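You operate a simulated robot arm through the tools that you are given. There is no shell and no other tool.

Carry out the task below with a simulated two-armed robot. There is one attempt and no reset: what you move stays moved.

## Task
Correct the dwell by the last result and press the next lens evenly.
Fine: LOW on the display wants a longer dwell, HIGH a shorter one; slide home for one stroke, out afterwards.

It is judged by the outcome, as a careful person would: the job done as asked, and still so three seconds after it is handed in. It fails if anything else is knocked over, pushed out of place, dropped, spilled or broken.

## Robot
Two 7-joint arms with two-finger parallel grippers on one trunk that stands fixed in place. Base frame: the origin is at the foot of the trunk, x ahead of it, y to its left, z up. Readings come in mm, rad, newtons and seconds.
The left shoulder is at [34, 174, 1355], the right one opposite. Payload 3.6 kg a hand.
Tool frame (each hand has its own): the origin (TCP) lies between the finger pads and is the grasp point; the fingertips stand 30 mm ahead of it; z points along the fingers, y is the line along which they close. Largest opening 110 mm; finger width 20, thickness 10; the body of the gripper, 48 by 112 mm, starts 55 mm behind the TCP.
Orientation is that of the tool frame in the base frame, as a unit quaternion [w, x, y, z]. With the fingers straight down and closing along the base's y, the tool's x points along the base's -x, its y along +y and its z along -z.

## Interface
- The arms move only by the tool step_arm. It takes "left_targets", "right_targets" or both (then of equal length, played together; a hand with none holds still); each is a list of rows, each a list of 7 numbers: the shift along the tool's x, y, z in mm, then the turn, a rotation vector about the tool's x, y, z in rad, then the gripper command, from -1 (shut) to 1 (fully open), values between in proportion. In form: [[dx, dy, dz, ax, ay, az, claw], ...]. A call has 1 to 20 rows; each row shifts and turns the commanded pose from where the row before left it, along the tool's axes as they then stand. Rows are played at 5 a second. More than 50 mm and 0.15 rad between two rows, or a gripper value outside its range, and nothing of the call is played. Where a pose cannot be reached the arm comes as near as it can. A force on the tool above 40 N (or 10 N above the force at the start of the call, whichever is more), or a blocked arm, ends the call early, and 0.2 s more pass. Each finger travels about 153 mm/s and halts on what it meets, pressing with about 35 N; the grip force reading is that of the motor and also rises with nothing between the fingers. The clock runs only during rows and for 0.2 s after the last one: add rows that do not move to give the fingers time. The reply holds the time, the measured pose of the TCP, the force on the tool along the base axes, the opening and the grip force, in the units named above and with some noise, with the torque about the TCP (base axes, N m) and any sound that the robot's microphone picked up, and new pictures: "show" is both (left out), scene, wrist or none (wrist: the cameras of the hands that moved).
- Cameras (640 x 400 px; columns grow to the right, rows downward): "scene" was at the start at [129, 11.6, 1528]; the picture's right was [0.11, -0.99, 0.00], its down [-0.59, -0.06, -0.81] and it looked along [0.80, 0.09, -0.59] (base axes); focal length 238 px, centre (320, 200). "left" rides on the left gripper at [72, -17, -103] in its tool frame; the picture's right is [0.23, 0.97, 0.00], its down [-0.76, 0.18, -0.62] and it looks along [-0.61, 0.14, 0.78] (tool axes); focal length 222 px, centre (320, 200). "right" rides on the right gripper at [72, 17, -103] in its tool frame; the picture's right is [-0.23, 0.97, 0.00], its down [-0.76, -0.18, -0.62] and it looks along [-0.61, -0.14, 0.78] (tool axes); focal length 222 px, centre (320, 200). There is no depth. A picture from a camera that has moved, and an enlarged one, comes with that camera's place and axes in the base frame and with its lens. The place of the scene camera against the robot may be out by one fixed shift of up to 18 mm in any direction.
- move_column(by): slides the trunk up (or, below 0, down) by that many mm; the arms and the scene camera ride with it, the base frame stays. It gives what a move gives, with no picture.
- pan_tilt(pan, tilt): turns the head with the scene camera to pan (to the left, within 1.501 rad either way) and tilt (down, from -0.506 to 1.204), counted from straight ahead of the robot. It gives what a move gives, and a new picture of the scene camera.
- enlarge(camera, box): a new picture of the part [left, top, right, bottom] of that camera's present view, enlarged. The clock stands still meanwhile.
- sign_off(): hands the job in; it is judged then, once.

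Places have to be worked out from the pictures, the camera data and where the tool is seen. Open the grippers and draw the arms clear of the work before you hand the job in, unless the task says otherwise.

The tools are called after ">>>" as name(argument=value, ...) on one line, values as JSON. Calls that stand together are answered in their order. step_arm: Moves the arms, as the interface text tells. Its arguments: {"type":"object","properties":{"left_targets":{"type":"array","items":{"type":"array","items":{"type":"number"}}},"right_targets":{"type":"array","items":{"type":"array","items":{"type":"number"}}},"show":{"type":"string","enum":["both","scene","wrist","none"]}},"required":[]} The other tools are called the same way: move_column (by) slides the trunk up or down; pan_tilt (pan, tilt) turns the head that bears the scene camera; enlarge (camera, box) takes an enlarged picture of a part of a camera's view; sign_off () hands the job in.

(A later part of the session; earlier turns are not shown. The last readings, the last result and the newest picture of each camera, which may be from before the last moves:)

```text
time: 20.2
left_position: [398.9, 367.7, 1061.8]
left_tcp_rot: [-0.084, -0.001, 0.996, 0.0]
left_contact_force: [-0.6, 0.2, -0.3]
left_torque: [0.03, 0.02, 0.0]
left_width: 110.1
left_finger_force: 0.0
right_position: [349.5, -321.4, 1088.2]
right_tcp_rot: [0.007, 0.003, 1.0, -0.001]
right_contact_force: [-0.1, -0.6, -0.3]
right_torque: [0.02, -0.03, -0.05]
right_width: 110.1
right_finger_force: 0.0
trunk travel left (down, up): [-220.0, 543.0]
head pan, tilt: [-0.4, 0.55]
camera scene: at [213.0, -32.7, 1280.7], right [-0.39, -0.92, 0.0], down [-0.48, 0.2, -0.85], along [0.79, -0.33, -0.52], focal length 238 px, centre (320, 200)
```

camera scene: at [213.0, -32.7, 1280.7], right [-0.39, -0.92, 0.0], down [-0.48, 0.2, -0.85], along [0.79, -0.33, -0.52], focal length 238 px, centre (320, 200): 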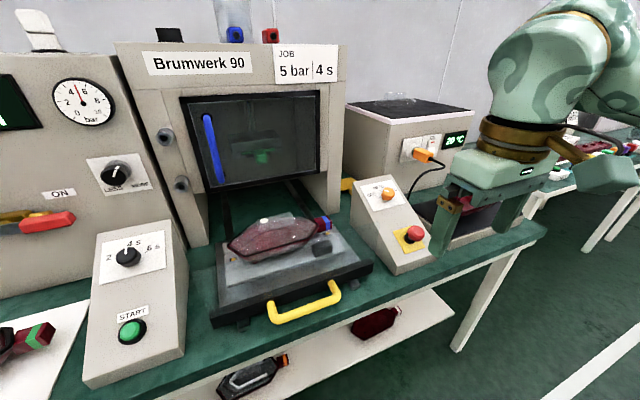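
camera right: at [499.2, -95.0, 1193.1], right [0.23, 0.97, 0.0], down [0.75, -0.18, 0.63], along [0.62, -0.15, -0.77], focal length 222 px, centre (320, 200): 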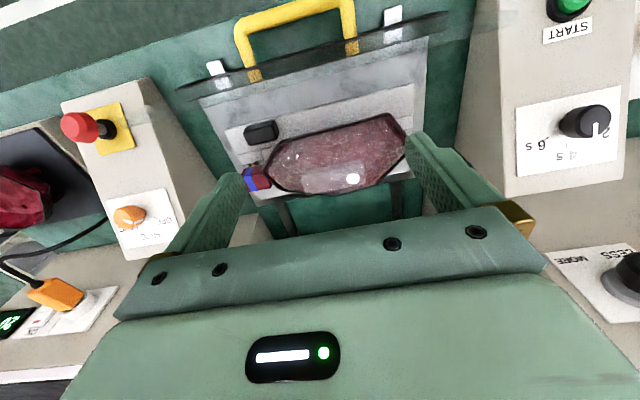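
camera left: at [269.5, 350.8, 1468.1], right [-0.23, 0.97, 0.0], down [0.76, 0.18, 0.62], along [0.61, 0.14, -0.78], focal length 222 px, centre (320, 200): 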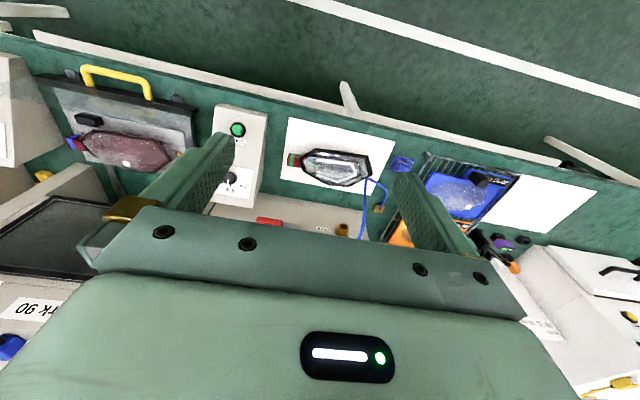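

I'll zoom into the yellow piece between the machine post and the right box, the green insert, and the hinge side of the window.

>>> enlarge(camera="scene", box=[325, 165, 375, 200])

>>> enlarge(camera="scene", box=[150, 85, 350, 215])

>>> enlarge(camera="scene", box=[205, 190, 375, 325])

>>> enlarge(camera="scene", box=[210, 330, 420, 400])

```text
11.43 times, centred on (350, 182) of scene
camera zoom: at [213.0, -32.7, 1280.7], right [-0.39, -0.92, 0.0], down [-0.48, 0.2, -0.85], along [0.79, -0.33, -0.52], focal length 2716 px, centre (-23, 400)
```

zoom: 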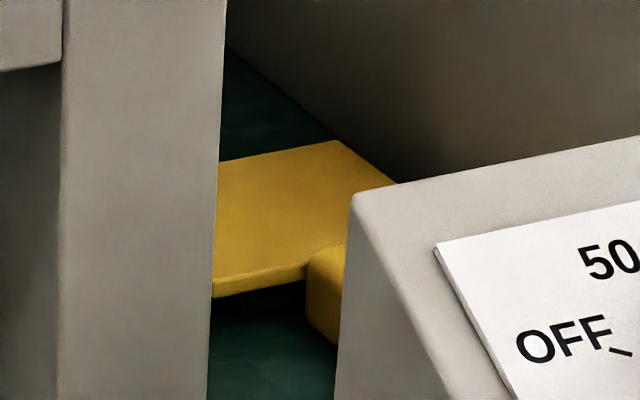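

```text
3.08 times, centred on (250, 150) of scene
camera zoom: at [213.0, -32.7, 1280.7], right [-0.39, -0.92, 0.0], down [-0.48, 0.2, -0.85], along [0.79, -0.33, -0.52], focal length 731 px, centre (535, 354)
```

zoom: 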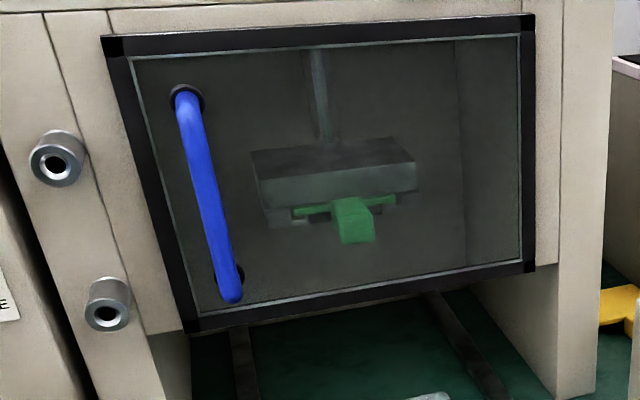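

```text
2.96 times, centred on (290, 258) of scene
camera zoom: at [213.0, -32.7, 1280.7], right [-0.39, -0.92, 0.0], down [-0.48, 0.2, -0.85], along [0.79, -0.33, -0.52], focal length 704 px, centre (409, 30)
```

zoom: 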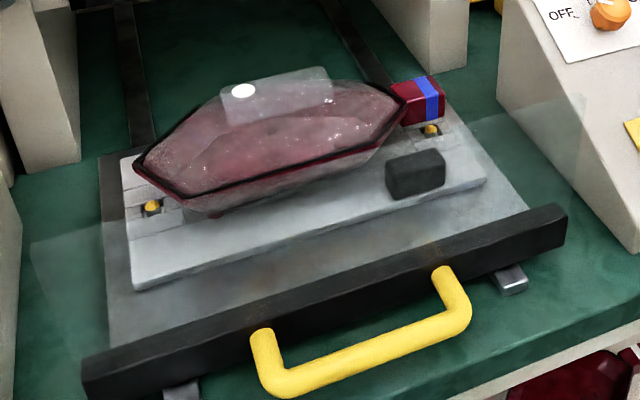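

```text
3.05 times, centred on (315, 365) of scene
camera zoom: at [213.0, -32.7, 1280.7], right [-0.39, -0.92, 0.0], down [-0.48, 0.2, -0.85], along [0.79, -0.33, -0.52], focal length 724 px, centre (335, -303)
```

zoom: 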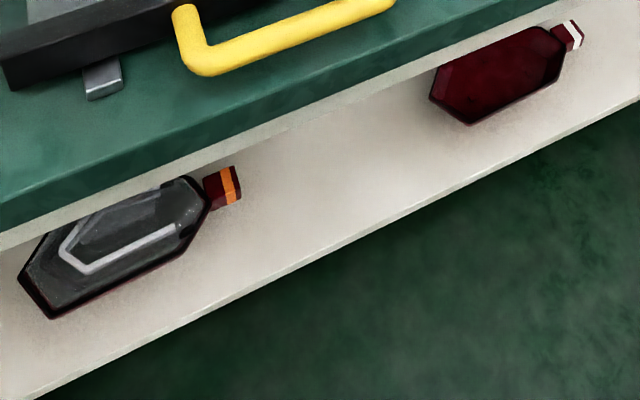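

The translucent patch over the lens triangulates to about 30 mm above the rim, so I want to know whether it is a real object. I'll zoom in on it and the lens rims from here.

>>> enlarge(camera="scene", box=[245, 205, 315, 248])

>>> enlarge(camera="scene", box=[220, 205, 340, 280])

```text
9.14 times, centred on (280, 226) of scene
camera zoom: at [213.0, -32.7, 1280.7], right [-0.39, -0.92, 0.0], down [-0.48, 0.2, -0.85], along [0.79, -0.33, -0.52], focal length 2173 px, centre (686, -42)
```

zoom: 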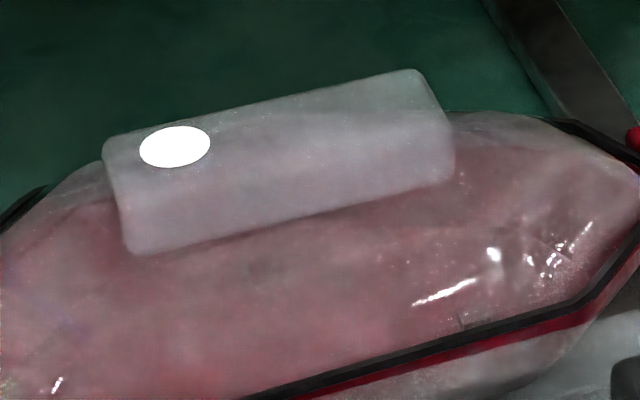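

```text
5.33 times, centred on (280, 242) of scene
camera zoom: at [213.0, -32.7, 1280.7], right [-0.39, -0.92, 0.0], down [-0.48, 0.2, -0.85], along [0.79, -0.33, -0.52], focal length 1267 px, centre (533, -27)
```

zoom: 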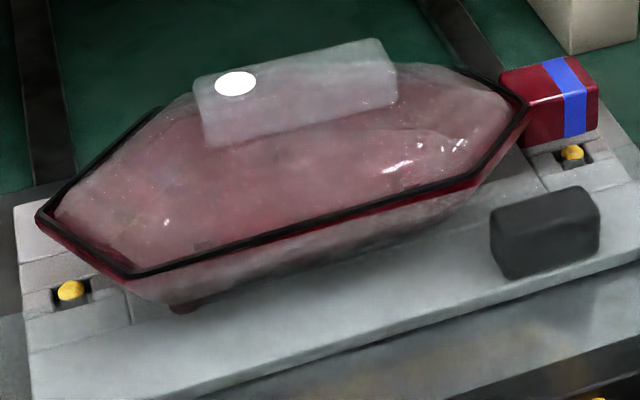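

There's a translucent rounded plate with a sharp white dot on top of the lens dome. I'll compare with the other lenses (trays, hot cabinet) to see if it's a normal lens feature.

>>> enlarge(camera="scene", box=[375, 85, 435, 115])

>>> pan_tilt(pan=0.6, tilt=0.6)

```text
10.67 times, centred on (405, 100) of scene
camera zoom: at [213.0, -32.7, 1280.7], right [-0.39, -0.92, 0.0], down [-0.48, 0.2, -0.85], along [0.79, -0.33, -0.52], focal length 2535 px, centre (-587, 1267)
```

zoom: 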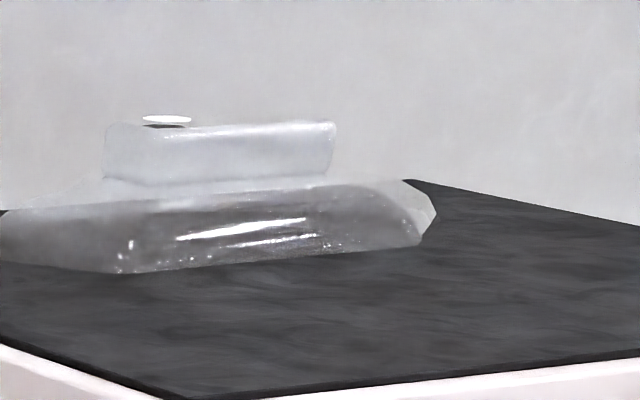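

```text
time: 21.5
left_position: [399.7, 368.4, 1060.6]
left_tcp_rot: [-0.084, 0.0, 0.997, 0.0]
left_contact_force: [-0.4, -0.4, -0.4]
left_torque: [-0.02, -0.01, -0.02]
left_width: 110.1
left_finger_force: 0.1
right_position: [348.7, -322.0, 1088.0]
right_tcp_rot: [0.006, 0.003, 1.0, -0.001]
right_contact_force: [-0.5, -0.4, 0.2]
right_torque: [-0.03, 0.02, 0.01]
right_width: 110.0
right_finger_force: 0.1
trunk travel left (down, up): [-220.0, 543.0]
head pan, tilt: [0.6, 0.6]
camera scene: at [203.2, 52.1, 1276.2], right [0.56, -0.83, 0.0], down [-0.47, -0.32, -0.82], along [0.68, 0.47, -0.57], focal length 238 px, centre (320, 200)
```

scene: 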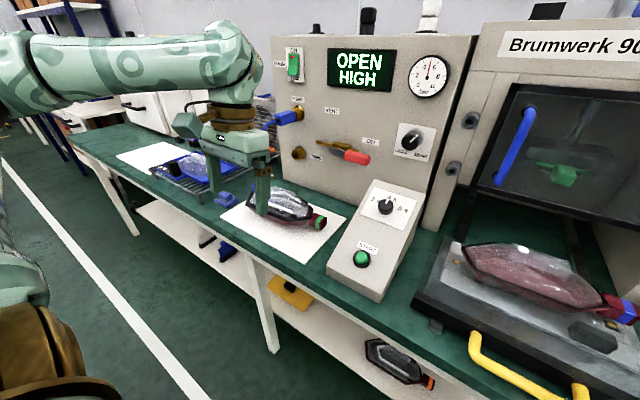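

The same raised block with a dot exists on other lenses, so it's part of the lens. Now I'll study the green piece in the press head through the window at high zoom from two sides.

>>> enlarge(camera="scene", box=[510, 140, 620, 210])

>>> enlarge(camera="scene", box=[110, 120, 260, 220])

>>> pan_tilt(pan=-0.2, tilt=0.2)

>>> enlarge(camera="scene", box=[285, 195, 365, 255])

```text
5.71 times, centred on (565, 175) of scene
camera zoom: at [203.2, 52.1, 1276.2], right [0.56, -0.83, 0.0], down [-0.47, -0.32, -0.82], along [0.68, 0.47, -0.57], focal length 1358 px, centre (-1080, 343)
```

zoom: 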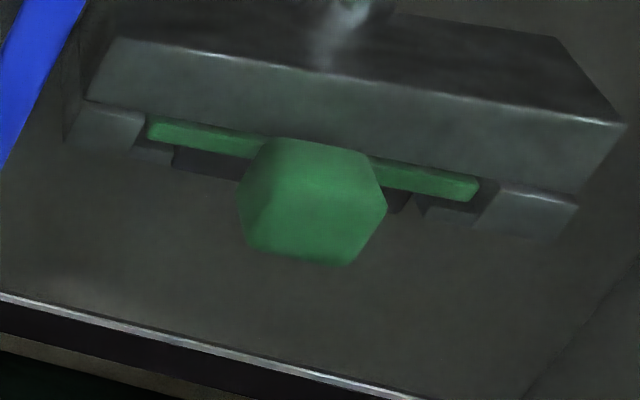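

```text
4.00 times, centred on (185, 170) of scene
camera zoom: at [203.2, 52.1, 1276.2], right [0.56, -0.83, 0.0], down [-0.47, -0.32, -0.82], along [0.68, 0.47, -0.57], focal length 951 px, centre (860, 320)
```

zoom: 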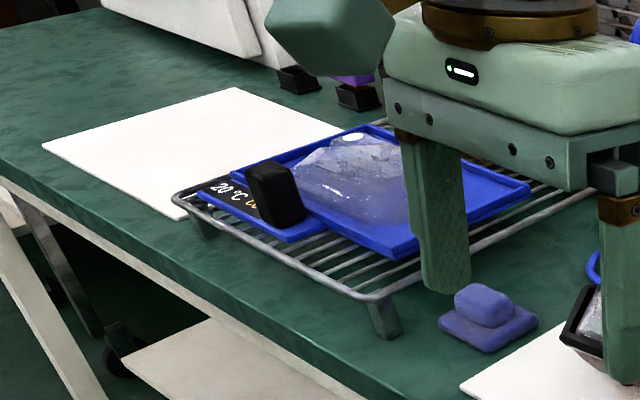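

```text
time: 22.6
left_position: [399.2, 368.3, 1060.9]
left_tcp_rot: [-0.085, -0.002, 0.996, -0.001]
left_contact_force: [0.1, -0.5, -0.4]
left_torque: [-0.01, 0.01, -0.01]
left_width: 109.8
left_finger_force: 0.0
right_position: [350.8, -321.0, 1087.8]
right_tcp_rot: [0.008, 0.003, 1.0, -0.001]
right_contact_force: [-0.2, -1.0, -0.3]
right_torque: [-0.01, -0.02, -0.01]
right_width: 110.1
right_finger_force: 0.1
trunk travel left (down, up): [-220.0, 543.0]
head pan, tilt: [-0.201, 0.201]
camera scene: at [221.6, -16.3, 1312.9], right [-0.2, -0.98, 0.0], down [-0.2, 0.04, -0.98], along [0.96, -0.19, -0.2], focal length 238 px, centre (320, 200)
```

scene: 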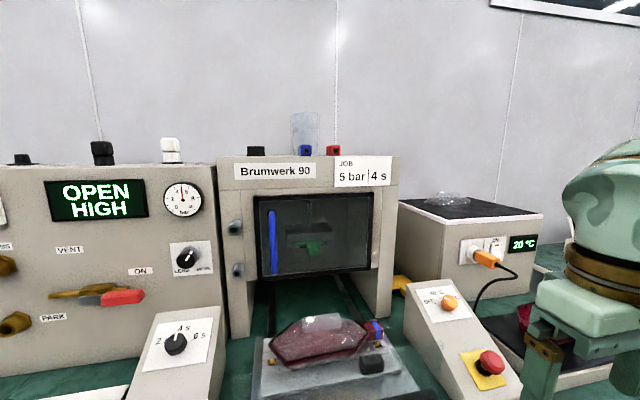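

```text
6.67 times, centred on (325, 225) of scene
camera zoom: at [221.6, -16.3, 1312.9], right [-0.2, -0.98, 0.0], down [-0.2, 0.04, -0.98], along [0.96, -0.19, -0.2], focal length 1584 px, centre (287, 33)
```

zoom: 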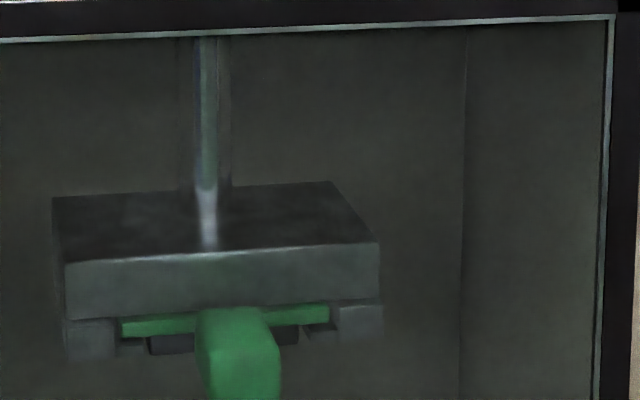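

The green piece is a slide-in pad plate in the head's rails, centred at about the same y as the lens. I'll now check closely how the lamp sits in the nest, zooming on both ends.

>>> pan_tilt(pan=-0.2, tilt=0.7)

>>> enlarge(camera="scene", box=[260, 150, 400, 237])

>>> enlarge(camera="scene", box=[355, 155, 405, 187])

>>> enlarge(camera="scene", box=[260, 170, 320, 210])

```text
time: 23.6
left_position: [399.6, 367.3, 1060.7]
left_tcp_rot: [-0.084, -0.001, 0.996, 0.0]
left_contact_force: [0.2, 0.2, 0.2]
left_torque: [0.0, -0.01, 0.0]
left_width: 110.1
left_finger_force: 0.1
right_position: [349.9, -321.8, 1089.5]
right_tcp_rot: [0.008, 0.002, 1.0, -0.001]
right_contact_force: [0.0, 0.4, -0.9]
right_torque: [0.02, 0.01, 0.01]
right_width: 110.1
right_finger_force: 0.2
trunk travel left (down, up): [-220.0, 543.0]
head pan, tilt: [-0.201, 0.7]
camera scene: at [213.5, -14.8, 1267.6], right [-0.2, -0.98, 0.0], down [-0.63, 0.13, -0.77], along [0.75, -0.15, -0.64], focal length 238 px, centre (320, 200)
```

scene: 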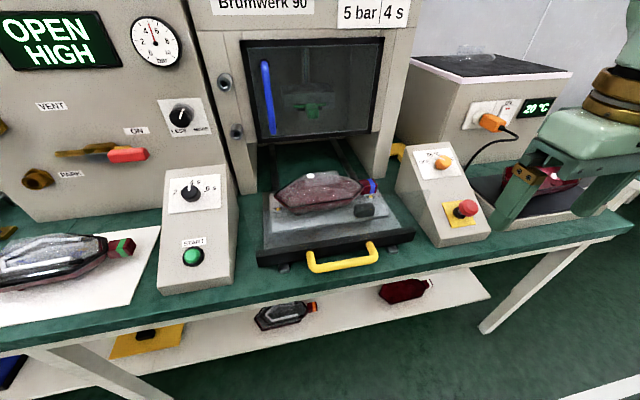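

```text
4.57 times, centred on (330, 194) of scene
camera zoom: at [213.5, -14.8, 1267.6], right [-0.2, -0.98, 0.0], down [-0.63, 0.13, -0.77], along [0.75, -0.15, -0.64], focal length 1086 px, centre (274, 230)
```

zoom: 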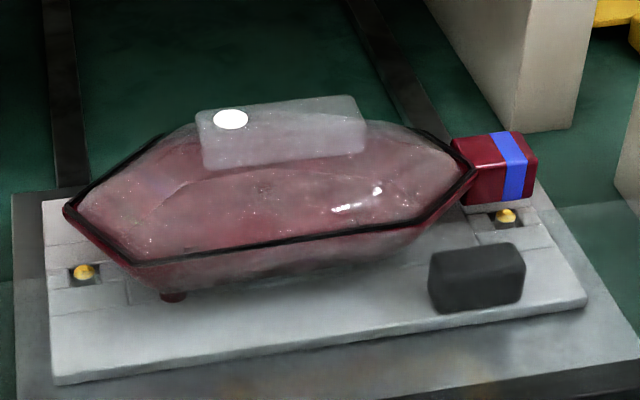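

```text
12.50 times, centred on (380, 171) of scene
camera zoom: at [213.5, -14.8, 1267.6], right [-0.2, -0.98, 0.0], down [-0.63, 0.13, -0.77], along [0.75, -0.15, -0.64], focal length 2970 px, centre (-430, 562)
```

zoom: 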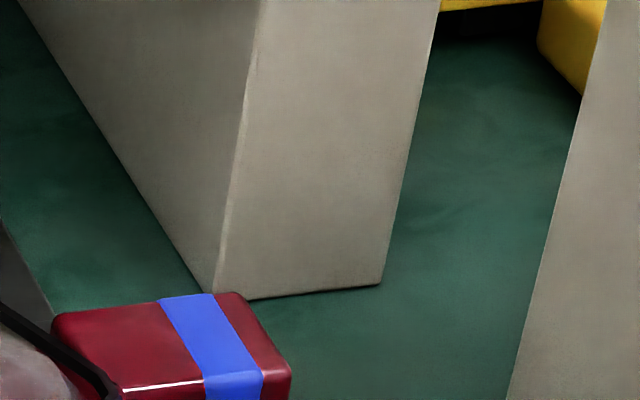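

```text
10.00 times, centred on (290, 190) of scene
camera zoom: at [213.5, -14.8, 1267.6], right [-0.2, -0.98, 0.0], down [-0.63, 0.13, -0.77], along [0.75, -0.15, -0.64], focal length 2376 px, centre (620, 300)
```

zoom: 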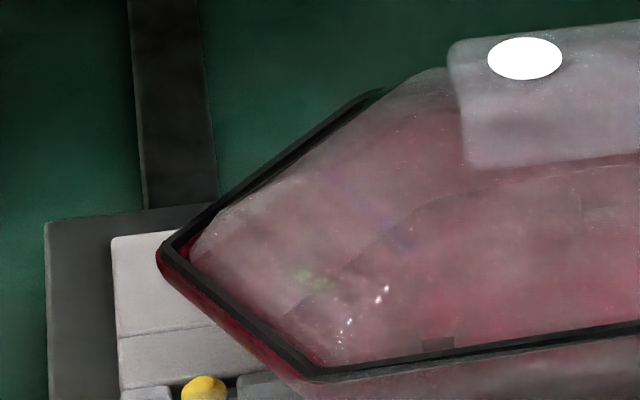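

To judge whether the lens sits centred and level, I'll raise the trunk to the top and look down steeply, comparing the slide's lens with the spare lenses.

>>> move_column(by=500)

>>> pan_tilt(pan=-0.1, tilt=0.95)

>>> enlarge(camera="scene", box=[270, 120, 400, 205])

```text
refused: 500 is not a number from -400 to 400
```

```text
time: 24.3
left_position: [398.0, 368.4, 1061.8]
left_tcp_rot: [-0.083, -0.002, 0.997, 0.0]
left_contact_force: [-0.2, -0.1, 0.6]
left_torque: [-0.03, 0.01, 0.0]
left_width: 110.3
left_finger_force: 0.0
right_position: [350.9, -322.0, 1089.1]
right_tcp_rot: [0.007, 0.003, 1.0, -0.001]
right_contact_force: [0.1, 0.7, 0.7]
right_torque: [0.01, 0.01, -0.04]
right_width: 109.8
right_finger_force: 0.2
trunk travel left (down, up): [-220.0, 543.0]
head pan, tilt: [-0.099, 0.949]
camera scene: at [202.6, -5.1, 1247.8], right [-0.1, -1.0, 0.0], down [-0.81, 0.08, -0.58], along [0.58, -0.06, -0.81], focal length 238 px, centre (320, 200)
```

scene: 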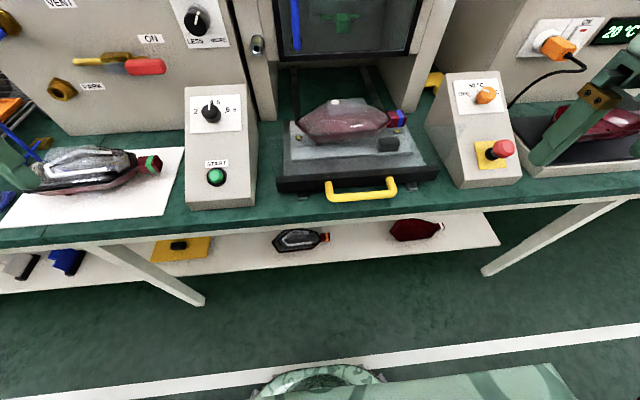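

```text
4.71 times, centred on (335, 162) of scene
camera zoom: at [202.6, -5.1, 1247.8], right [-0.1, -1.0, 0.0], down [-0.81, 0.08, -0.58], along [0.58, -0.06, -0.81], focal length 1118 px, centre (249, 376)
```

zoom: 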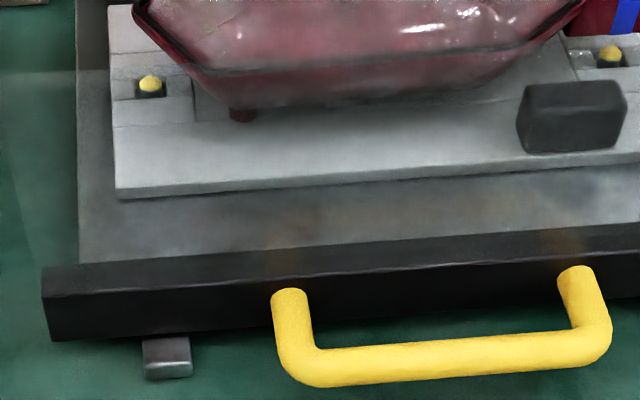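

The column move is limited to 400 mm per call; I'll go up 400 then a further 140 and look down.

>>> move_column(by=400)

>>> move_column(by=140)

>>> pan_tilt(pan=0.0, tilt=0.9)

```text
time: 28.2
left_position: [399.3, 366.9, 1460.3]
left_tcp_rot: [-0.084, 0.0, 0.996, 0.0]
left_contact_force: [0.8, -0.2, 0.0]
left_torque: [-0.01, 0.02, 0.01]
left_width: 110.2
left_finger_force: 0.1
right_position: [350.3, -320.9, 1488.4]
right_tcp_rot: [0.006, 0.003, 1.0, 0.0]
right_contact_force: [-0.1, 1.1, -0.2]
right_torque: [-0.01, 0.0, -0.05]
right_width: 109.8
right_finger_force: 0.1
trunk travel left (down, up): [-620.0, 143.0]
head pan, tilt: [-0.099, 0.949]
```

```text
time: 29.8
left_position: [399.7, 367.1, 1601.2]
left_tcp_rot: [-0.084, -0.001, 0.996, 0.0]
left_contact_force: [-0.8, -0.1, 0.2]
left_torque: [0.02, -0.01, -0.01]
left_width: 110.2
left_finger_force: 0.1
right_position: [351.6, -320.2, 1627.1]
right_tcp_rot: [0.007, 0.002, 1.0, -0.001]
right_contact_force: [0.2, -0.6, -0.3]
right_torque: [0.0, -0.02, 0.02]
right_width: 110.3
right_finger_force: 0.0
trunk travel left (down, up): [-760.0, 3.0]
head pan, tilt: [-0.099, 0.949]
```

```text
time: 30.5
left_position: [399.2, 367.9, 1601.6]
left_tcp_rot: [-0.084, -0.001, 0.996, -0.001]
left_contact_force: [-0.4, -0.8, -0.4]
left_torque: [0.01, 0.02, -0.01]
left_width: 109.8
left_finger_force: 0.0
right_position: [351.0, -320.2, 1628.3]
right_tcp_rot: [0.007, 0.003, 1.0, -0.001]
right_contact_force: [0.2, -0.6, -0.4]
right_torque: [-0.03, 0.02, 0.01]
right_width: 109.9
right_finger_force: 0.0
trunk travel left (down, up): [-760.0, 3.0]
head pan, tilt: [0.0, 0.901]
camera scene: at [99.2, 2.2, 1796.2], right [0.0, -1.0, 0.0], down [-0.78, 0.0, -0.62], along [0.62, 0.0, -0.78], focal length 238 px, centre (320, 200)
```

scene: 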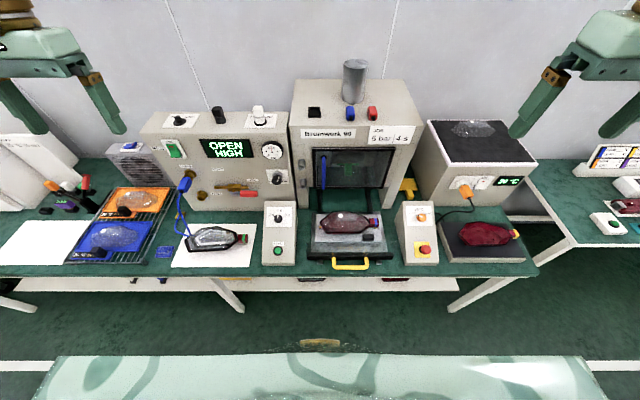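

>>> enlarge(camera="scene", box=[305, 200, 395, 258])

>>> enlarge(camera="scene", box=[440, 105, 510, 150])

>>> enlarge(camera="scene", box=[65, 180, 175, 265])

>>> enlarge(camera="scene", box=[170, 215, 260, 270])

>>> enlarge(camera="scene", box=[390, 170, 440, 205])

>>> enlarge(camera="scene", box=[440, 210, 530, 265])

```text
6.90 times, centred on (350, 229) of scene
camera zoom: at [99.2, 2.2, 1796.2], right [0.0, -1.0, 0.0], down [-0.78, 0.0, -0.62], along [0.62, 0.0, -0.78], focal length 1639 px, centre (113, 0)
```

zoom: 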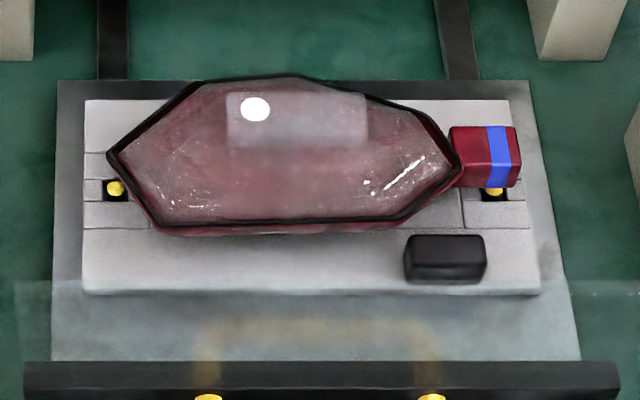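

```text
8.89 times, centred on (475, 128) of scene
camera zoom: at [99.2, 2.2, 1796.2], right [0.0, -1.0, 0.0], down [-0.78, 0.0, -0.62], along [0.62, 0.0, -0.78], focal length 2112 px, centre (-1058, 844)
```

zoom: 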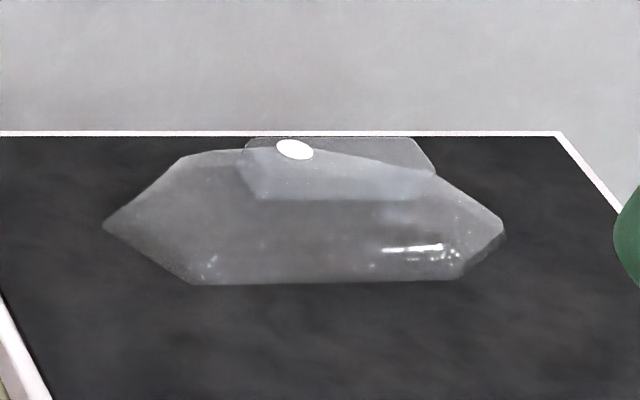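

```text
4.71 times, centred on (120, 222) of scene
camera zoom: at [99.2, 2.2, 1796.2], right [0.0, -1.0, 0.0], down [-0.78, 0.0, -0.62], along [0.62, 0.0, -0.78], focal length 1118 px, centre (1261, 94)
```

zoom: 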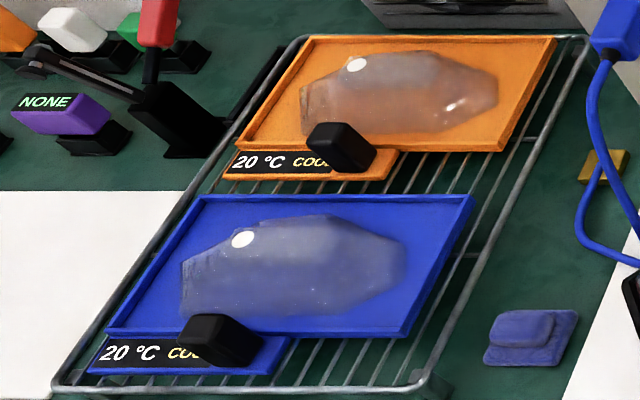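

```text
7.11 times, centred on (215, 242) of scene
camera zoom: at [99.2, 2.2, 1796.2], right [0.0, -1.0, 0.0], down [-0.78, 0.0, -0.62], along [0.62, 0.0, -0.78], focal length 1690 px, centre (1067, -102)
```

zoom: 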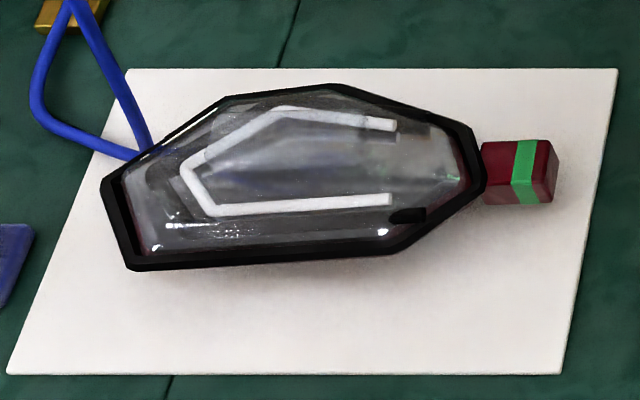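

```text
11.43 times, centred on (415, 188) of scene
camera zoom: at [99.2, 2.2, 1796.2], right [0.0, -1.0, 0.0], down [-0.78, 0.0, -0.62], along [0.62, 0.0, -0.78], focal length 2716 px, centre (-766, 343)
```

zoom: 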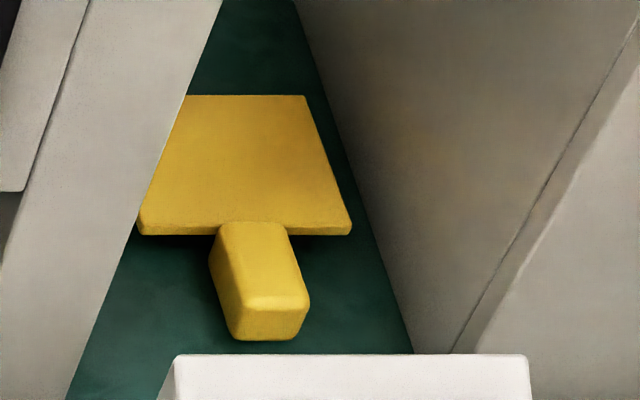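

```text
7.11 times, centred on (485, 238) of scene
camera zoom: at [99.2, 2.2, 1796.2], right [0.0, -1.0, 0.0], down [-0.78, 0.0, -0.62], along [0.62, 0.0, -0.78], focal length 1690 px, centre (-853, -67)
```

zoom: 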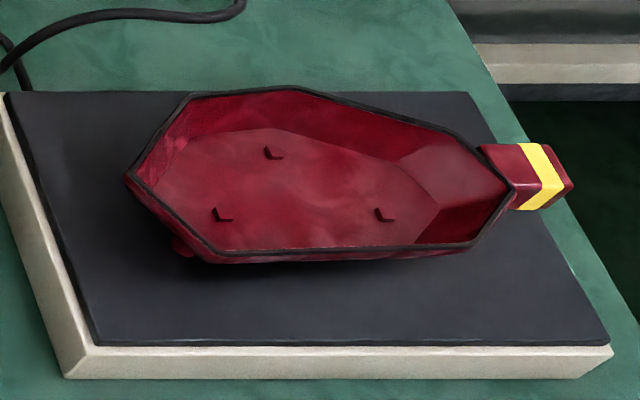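

The lens and lamp sit aligned like the others. Some items on the lower shelf (blue and grey ones) may be related; I'll lower the trunk to the middle and zoom in on them.

>>> pan_tilt(pan=0.5, tilt=0.95)

>>> move_column(by=-400)

>>> pan_tilt(pan=0.5, tilt=0.8)

```text
time: 31.4
left_position: [399.5, 369.0, 1601.1]
left_tcp_rot: [-0.083, -0.001, 0.997, -0.001]
left_contact_force: [0.0, -0.5, 0.6]
left_torque: [-0.01, 0.03, 0.01]
left_width: 110.1
left_finger_force: 0.0
right_position: [350.0, -320.3, 1628.6]
right_tcp_rot: [0.007, 0.002, 1.0, -0.001]
right_contact_force: [-0.1, -0.3, 0.2]
right_torque: [0.0, -0.01, 0.0]
right_width: 110.1
right_finger_force: 0.0
trunk travel left (down, up): [-760.0, 3.0]
head pan, tilt: [0.499, 0.949]
camera scene: at [87.5, 36.8, 1792.6], right [0.48, -0.88, 0.0], down [-0.71, -0.39, -0.58], along [0.51, 0.28, -0.81], focal length 238 px, centre (320, 200)
```

scene: 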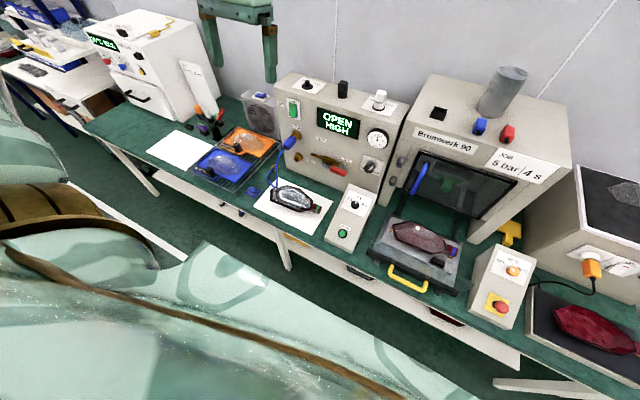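

```text
time: 35.3
left_position: [398.9, 367.0, 1201.8]
left_tcp_rot: [-0.084, -0.001, 0.996, 0.0]
left_contact_force: [-0.2, 0.1, 0.5]
left_torque: [-0.02, -0.02, 0.01]
left_width: 110.0
left_finger_force: 0.1
right_position: [349.4, -320.1, 1228.7]
right_tcp_rot: [0.007, 0.002, 1.0, 0.0]
right_contact_force: [0.3, 0.0, -1.3]
right_torque: [0.0, 0.02, 0.01]
right_width: 109.9
right_finger_force: 0.1
trunk travel left (down, up): [-360.0, 403.0]
head pan, tilt: [0.499, 0.949]
```

```text
time: 36.0
left_position: [400.0, 367.7, 1200.6]
left_tcp_rot: [-0.084, -0.001, 0.996, 0.001]
left_contact_force: [0.2, 0.6, -0.1]
left_torque: [0.01, 0.02, -0.02]
left_width: 109.9
left_finger_force: 0.0
right_position: [351.0, -321.0, 1229.0]
right_tcp_rot: [0.007, 0.003, 1.0, 0.0]
right_contact_force: [-0.1, 0.1, -0.5]
right_torque: [-0.03, -0.01, 0.01]
right_width: 110.1
right_finger_force: 0.1
trunk travel left (down, up): [-360.0, 403.0]
head pan, tilt: [0.499, 0.799]
camera scene: at [141.0, 40.8, 1402.6], right [0.48, -0.88, 0.0], down [-0.63, -0.34, -0.7], along [0.61, 0.33, -0.72], focal length 238 px, centre (320, 200)
```

scene: 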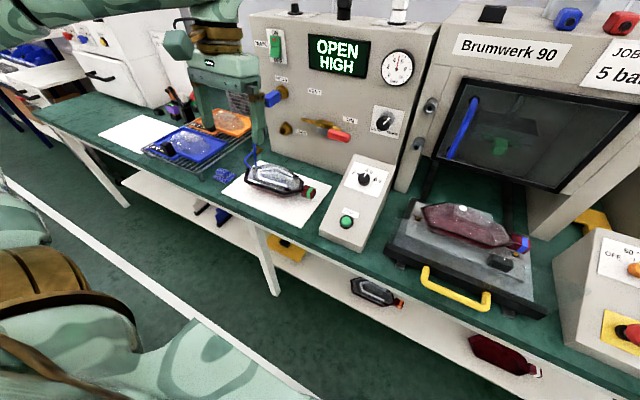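

>>> enlarge(camera="scene", box=[185, 190, 245, 235])

>>> enlarge(camera="scene", box=[465, 100, 545, 160])

>>> enlarge(camera="scene", box=[395, 80, 475, 190])

```text
8.89 times, centred on (215, 212) of scene
camera zoom: at [141.0, 40.8, 1402.6], right [0.48, -0.88, 0.0], down [-0.63, -0.34, -0.7], along [0.61, 0.33, -0.72], focal length 2112 px, centre (1253, 89)
```

zoom: 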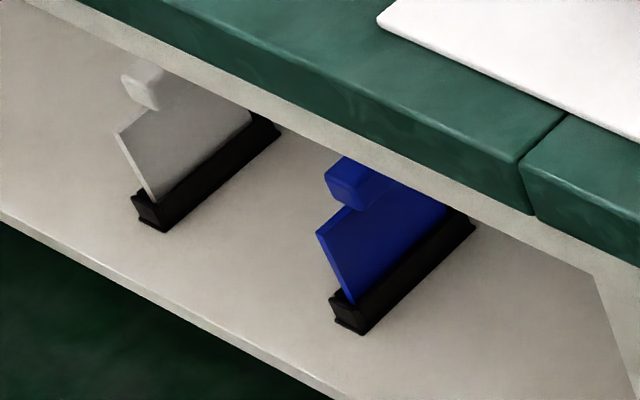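

```text
6.67 times, centred on (505, 130) of scene
camera zoom: at [141.0, 40.8, 1402.6], right [0.48, -0.88, 0.0], down [-0.63, -0.34, -0.7], along [0.61, 0.33, -0.72], focal length 1584 px, centre (-913, 667)
```

zoom: 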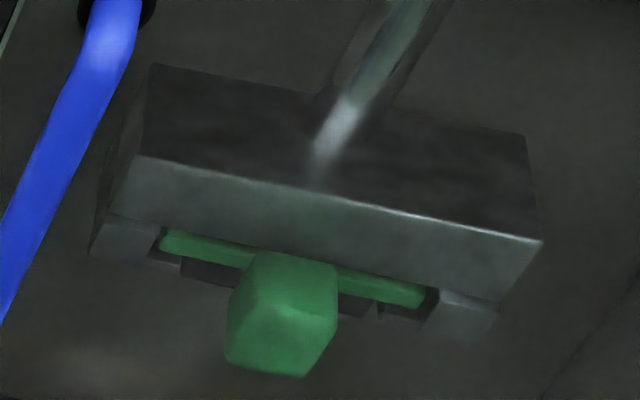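

```text
3.64 times, centred on (435, 135) of scene
camera zoom: at [141.0, 40.8, 1402.6], right [0.48, -0.88, 0.0], down [-0.63, -0.34, -0.7], along [0.61, 0.33, -0.72], focal length 864 px, centre (-98, 436)
```

zoom: 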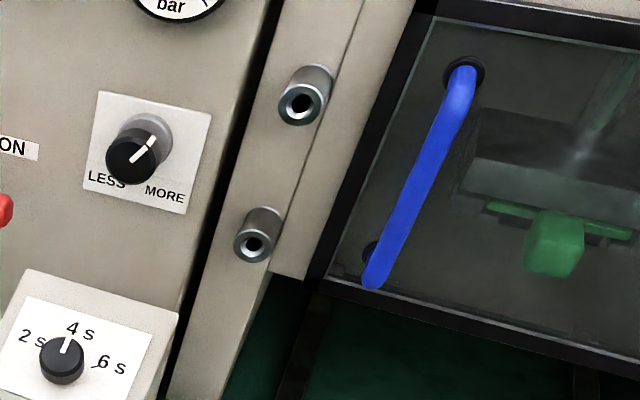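

The shelf holds spare plates (grey, blue) in stands. Before deciding, I'll lower the trunk further to see the lamp on its nest nearly side-on for level.

>>> move_column(by=-300)

>>> pan_tilt(pan=-0.2, tilt=0.35)

>>> enlarge(camera="scene", box=[250, 190, 410, 290])

```text
time: 39.0
left_position: [459.7, 367.8, 827.0]
left_tcp_rot: [-0.198, 0.0, 0.98, 0.0]
left_contact_force: [-0.2, 0.5, -0.5]
left_torque: [0.01, 0.0, 0.02]
left_width: 110.1
left_finger_force: 0.1
right_position: [358.9, -320.1, 924.1]
right_tcp_rot: [-0.004, 0.004, 1.0, -0.001]
right_contact_force: [0.2, 0.3, -0.2]
right_torque: [0.02, 0.0, 0.03]
right_width: 110.0
right_finger_force: 0.0
trunk travel left (down, up): [-60.0, 703.0]
head pan, tilt: [0.499, 0.799]
```

```text
time: 40.0
left_position: [459.9, 367.6, 826.0]
left_tcp_rot: [-0.199, -0.001, 0.98, -0.001]
left_contact_force: [-0.7, -0.1, -0.9]
left_torque: [-0.05, 0.04, -0.01]
left_width: 110.2
left_finger_force: 0.0
right_position: [358.2, -319.0, 922.5]
right_tcp_rot: [-0.005, 0.003, 1.0, -0.001]
right_contact_force: [0.3, -0.1, 0.1]
right_torque: [-0.02, 0.02, -0.01]
right_width: 110.0
right_finger_force: 0.1
trunk travel left (down, up): [-60.0, 703.0]
head pan, tilt: [-0.201, 0.351]
camera scene: at [316.2, -16.3, 1128.7], right [-0.2, -0.98, 0.0], down [-0.34, 0.07, -0.94], along [0.92, -0.19, -0.34], focal length 238 px, centre (320, 200)
```

scene: 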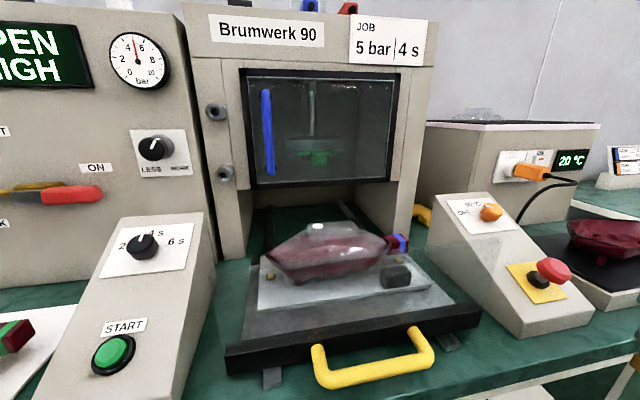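

```text
4.00 times, centred on (330, 240) of scene
camera zoom: at [316.2, -16.3, 1128.7], right [-0.2, -0.98, 0.0], down [-0.34, 0.07, -0.94], along [0.92, -0.19, -0.34], focal length 951 px, centre (280, 40)
```

zoom: 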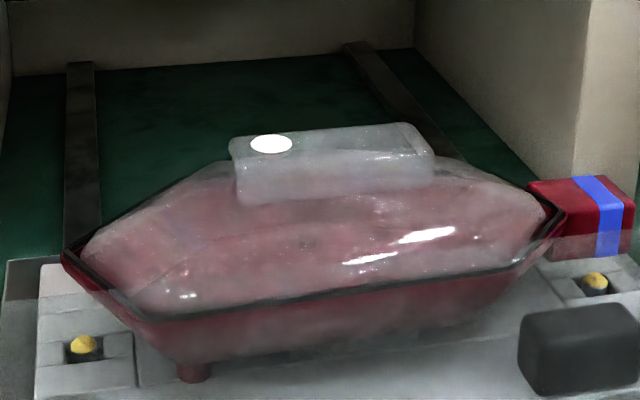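

I'll zoom right into the gap under the lamp and into the pins at both ends to judge feet and seating.

>>> enlarge(camera="scene", box=[260, 255, 330, 300])

>>> enlarge(camera="scene", box=[330, 240, 420, 297])

>>> enlarge(camera="scene", box=[245, 70, 400, 190])

>>> enlarge(camera="scene", box=[550, 210, 640, 280])

```text
8.89 times, centred on (295, 278) of scene
camera zoom: at [316.2, -16.3, 1128.7], right [-0.2, -0.98, 0.0], down [-0.34, 0.07, -0.94], along [0.92, -0.19, -0.34], focal length 2112 px, centre (542, -489)
```

zoom: 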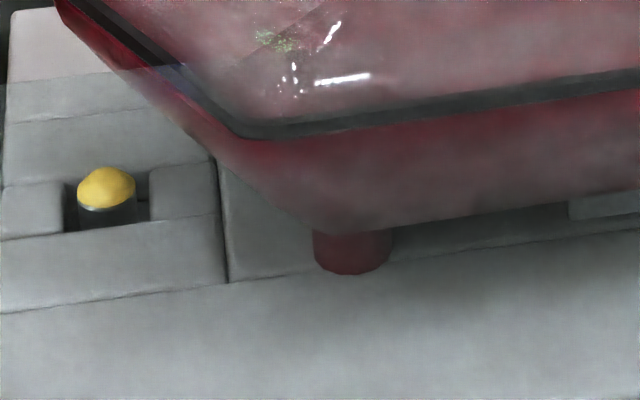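

```text
7.02 times, centred on (375, 268) of scene
camera zoom: at [316.2, -16.3, 1128.7], right [-0.2, -0.98, 0.0], down [-0.34, 0.07, -0.94], along [0.92, -0.19, -0.34], focal length 1668 px, centre (-66, -281)
```

zoom: 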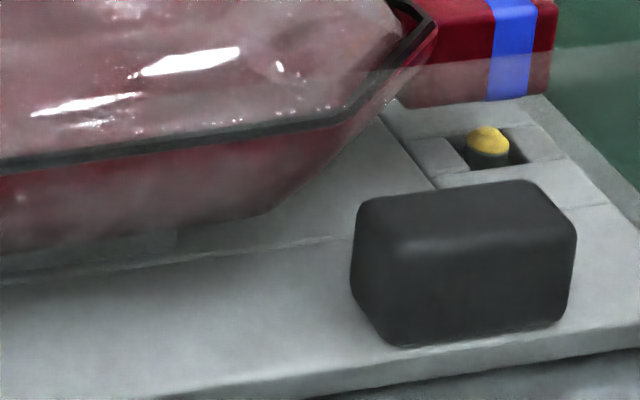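

```text
3.33 times, centred on (322, 130) of scene
camera zoom: at [316.2, -16.3, 1128.7], right [-0.2, -0.98, 0.0], down [-0.34, 0.07, -0.94], along [0.92, -0.19, -0.34], focal length 792 px, centre (312, 433)
```

zoom: 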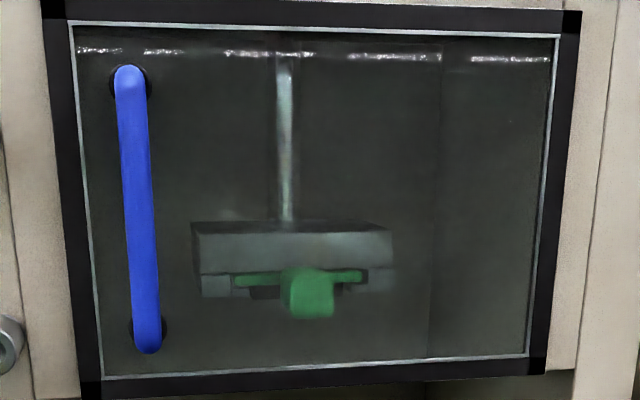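

```text
5.71 times, centred on (595, 245) of scene
camera zoom: at [316.2, -16.3, 1128.7], right [-0.2, -0.98, 0.0], down [-0.34, 0.07, -0.94], along [0.92, -0.19, -0.34], focal length 1358 px, centre (-1251, -57)
```

zoom: 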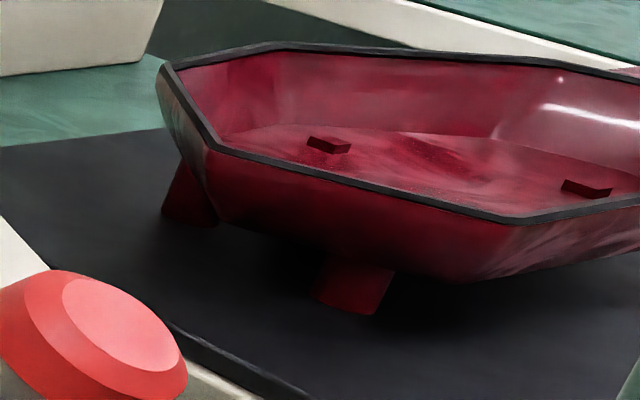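

The lens block is level within about 2 mm over its length and the lamp is aligned, so I'll keep the pad and lens as they are. From wrist views the scene camera sits off by about (1, 7, −16) mm, putting the dial near (669, 189, 930), START (557, 188, 848) and the handle bar (490, −121, 830). First a null row for the left hand to see how it responds.

>>> step_arm(left_targets=[[0, 0, 0, 0, 0, 0, 1]], show="none")

```text
time: 40.4
left_position: [460.1, 367.2, 827.2]
left_tcp_rot: [-0.199, -0.001, 0.98, -0.001]
left_contact_force: [-0.9, -0.2, 0.3]
left_torque: [-0.02, -0.01, -0.02]
left_width: 109.9
left_finger_force: 0.1
right_position: [358.5, -320.4, 921.6]
right_tcp_rot: [-0.005, 0.003, 1.0, -0.001]
right_contact_force: [0.3, 0.2, 0.0]
right_torque: [-0.02, 0.02, 0.02]
right_width: 109.8
right_finger_force: 0.0
trunk travel left (down, up): [-60.0, 703.0]
head pan, tilt: [-0.201, 0.351]
```

The left hand holds steady with no jump. I'll raise it 200 mm straight up and then pitch it forward so the fingers point along the dwell panel's normal.

>>> step_arm(left_targets=[[15.6, 0, -36.8, 0, 0, 0, 1], [15.6, 0, -36.8, 0, 0, 0, 1], [15.6, 0, -36.8, 0, 0, 0, 1], [15.6, 0, -36.8, 0, 0, 0, 1], [15.6, 0, -36.8, 0, 0, 0, 1], [0, 0, 0, 0, -0.13, 0, 1], [0, 0, 0, 0, -0.13, 0, 1], [0, 0, 0, 0, -0.13, 0, 1], [0, 0, 0, 0, -0.13, 0, 1], [0, 0, 0, 0, -0.13, 0, 1], [0, 0, 0, 0, -0.13, 0, 1], [0, 0, 0, 0, -0.13, 0, 1], [0, 0, 0, 0, -0.13, 0, 1], [0, 0, 0, 0, 0, 0, 1]], show="both")

```text
time: 43.4
left_position: [485.5, 374.2, 834.4]
left_tcp_rot: [0.315, 0.0, 0.949, 0.001]
left_contact_force: [-0.7, 0.5, 0.2]
left_torque: [0.01, 0.01, 0.0]
left_width: 110.2
left_finger_force: 0.1
left hand out of reach, approached as far as the arm can: row 1, 2, 3, 4, 5, 13
right_position: [357.3, -319.0, 923.1]
right_tcp_rot: [-0.005, 0.004, 1.0, -0.001]
right_contact_force: [-0.1, 0.4, -0.2]
right_torque: [0.0, 0.02, 0.02]
right_width: 110.2
right_finger_force: 0.1
trunk travel left (down, up): [-60.0, 703.0]
head pan, tilt: [-0.201, 0.351]
camera scene: at [316.0, -16.4, 1128.8], right [-0.2, -0.98, 0.0], down [-0.34, 0.07, -0.94], along [0.92, -0.19, -0.34], focal length 238 px, centre (320, 200)
camera left: at [366.7, 356.9, 874.8], right [-0.18, 0.97, -0.14], down [0.24, 0.18, 0.95], along [0.95, 0.14, -0.27], focal length 222 px, centre (320, 200)
```

scene: 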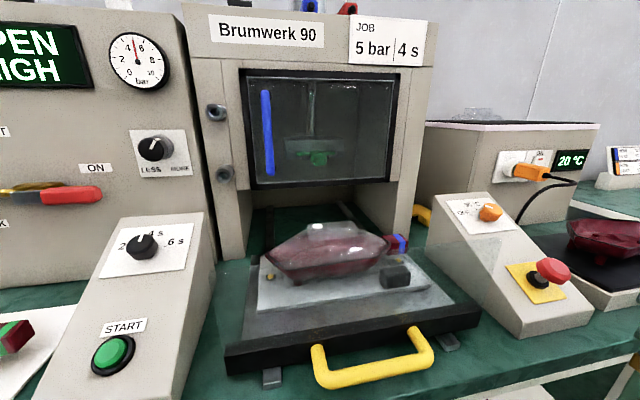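
left: 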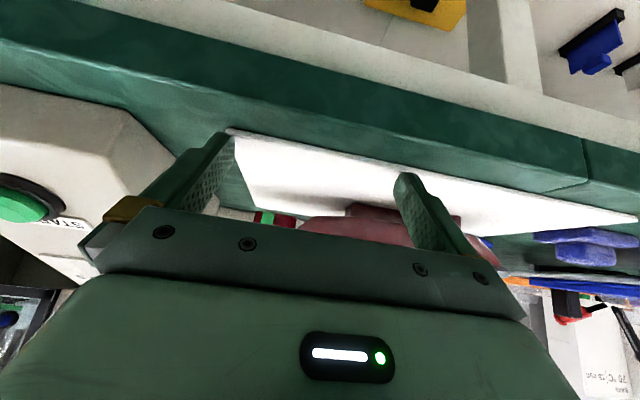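

The hand is now pitched to the panel's angle but stayed low near the table edge since it was too close in for the upward rows. I'll now lift it straight up 200 mm in this pitch.

>>> step_arm(left_targets=[[-11.96, 0, -16.04, 0, 0, 0, 1], [-23.9, 0, -32.1, 0, 0, 0, 1], [-23.9, 0, -32.1, 0, 0, 0, 1], [-23.9, 0, -32.1, 0, 0, 0, 1], [-23.9, 0, -32.1, 0, 0, 0, 1], [-11.96, 0, -16.04, 0, 0, 0, 1], [0, 0, 0, 0, 0, 0, 1]], show="wrist")

```text
time: 45.0
left_position: [486.4, 373.9, 1033.9]
left_tcp_rot: [0.314, -0.001, 0.949, 0.001]
left_contact_force: [0.0, -0.2, 0.5]
left_torque: [-0.04, 0.01, 0.02]
left_width: 109.9
left_finger_force: 0.1
right_position: [358.8, -318.7, 922.8]
right_tcp_rot: [-0.006, 0.004, 1.0, -0.001]
right_contact_force: [0.3, -0.2, 0.6]
right_torque: [0.0, -0.02, -0.02]
right_width: 110.4
right_finger_force: 0.1
trunk travel left (down, up): [-60.0, 703.0]
head pan, tilt: [-0.201, 0.351]
camera left: at [367.5, 355.9, 1075.0], right [-0.18, 0.97, -0.14], down [0.24, 0.18, 0.95], along [0.95, 0.14, -0.27], focal length 222 px, centre (320, 200)
```

left: 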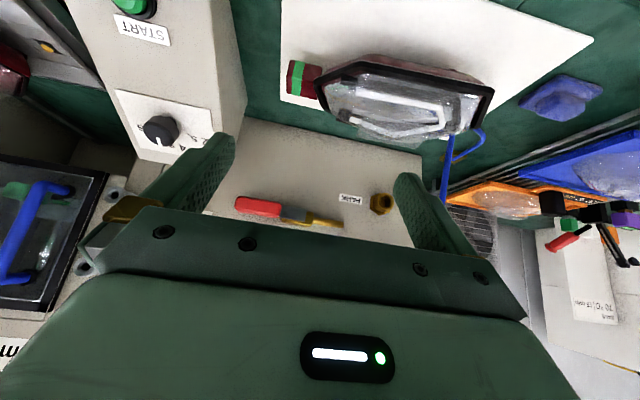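

The wrist view is clear now. I'll slide the left hand sideways to y ≈ 189 so the dial lies ahead of the fingers, then refine the dial's place from the wrist camera.

>>> step_arm(left_targets=[[0, -20, 0, 0, 0, 0, 1], [0, -40, 0, 0, 0, 0, 1], [0, -40, 0, 0, 0, 0, 1], [0, -40, 0, 0, 0, 0, 1], [0, -30, 0, 0, 0, 0, 1], [0, -15, 0, 0, 0, 0, 1], [0, 0, 0, 0, 0, 0, 1]], show="both")

>>> enlarge(camera="left", box=[240, 20, 400, 200])

```text
time: 46.6
left_position: [486.2, 189.5, 1033.8]
left_tcp_rot: [0.313, -0.001, 0.95, 0.0]
left_contact_force: [-0.3, 0.1, 0.0]
left_torque: [-0.03, -0.01, 0.01]
left_width: 110.0
left_finger_force: 0.1
right_position: [357.8, -320.0, 922.4]
right_tcp_rot: [-0.006, 0.004, 1.0, -0.001]
right_contact_force: [-0.3, 0.5, 0.7]
right_torque: [-0.02, 0.03, 0.01]
right_width: 110.2
right_finger_force: 0.0
trunk travel left (down, up): [-60.0, 703.0]
head pan, tilt: [-0.201, 0.351]
camera scene: at [316.1, -16.3, 1128.7], right [-0.2, -0.98, 0.0], down [-0.34, 0.07, -0.94], along [0.92, -0.19, -0.34], focal length 238 px, centre (320, 200)
camera left: at [368.0, 171.6, 1074.5], right [-0.18, 0.97, -0.14], down [0.24, 0.18, 0.95], along [0.95, 0.14, -0.27], focal length 222 px, centre (320, 200)
```

scene: 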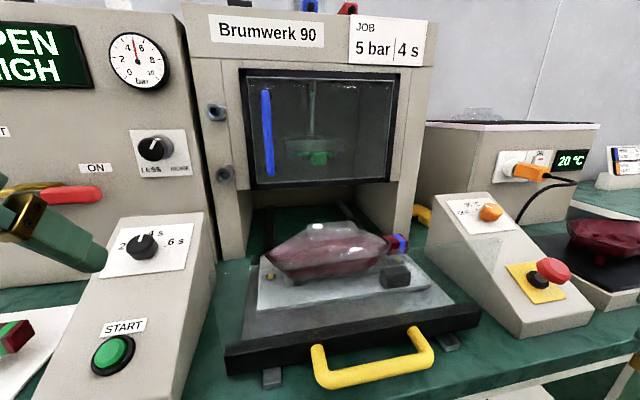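
left: 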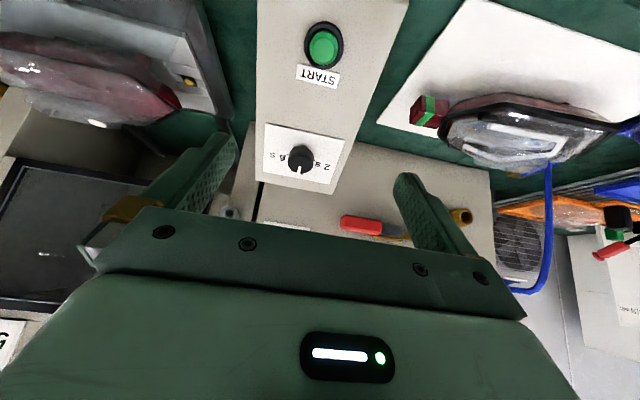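

```text
2.22 times, centred on (320, 110) of left
camera zoom: at [368.0, 171.6, 1074.5], right [-0.18, 0.97, -0.14], down [0.24, 0.18, 0.95], along [0.95, 0.14, -0.27], focal length 494 px, centre (320, 400)
```

zoom: 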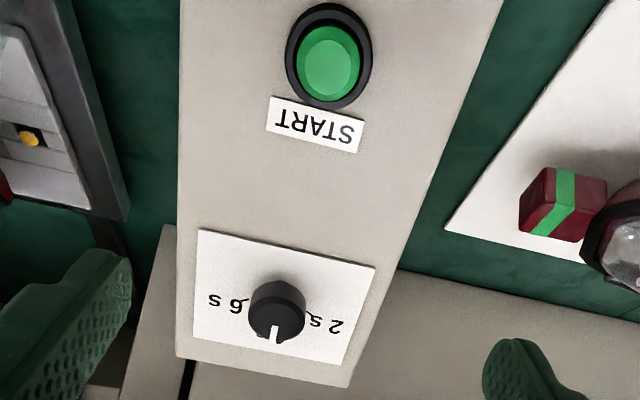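

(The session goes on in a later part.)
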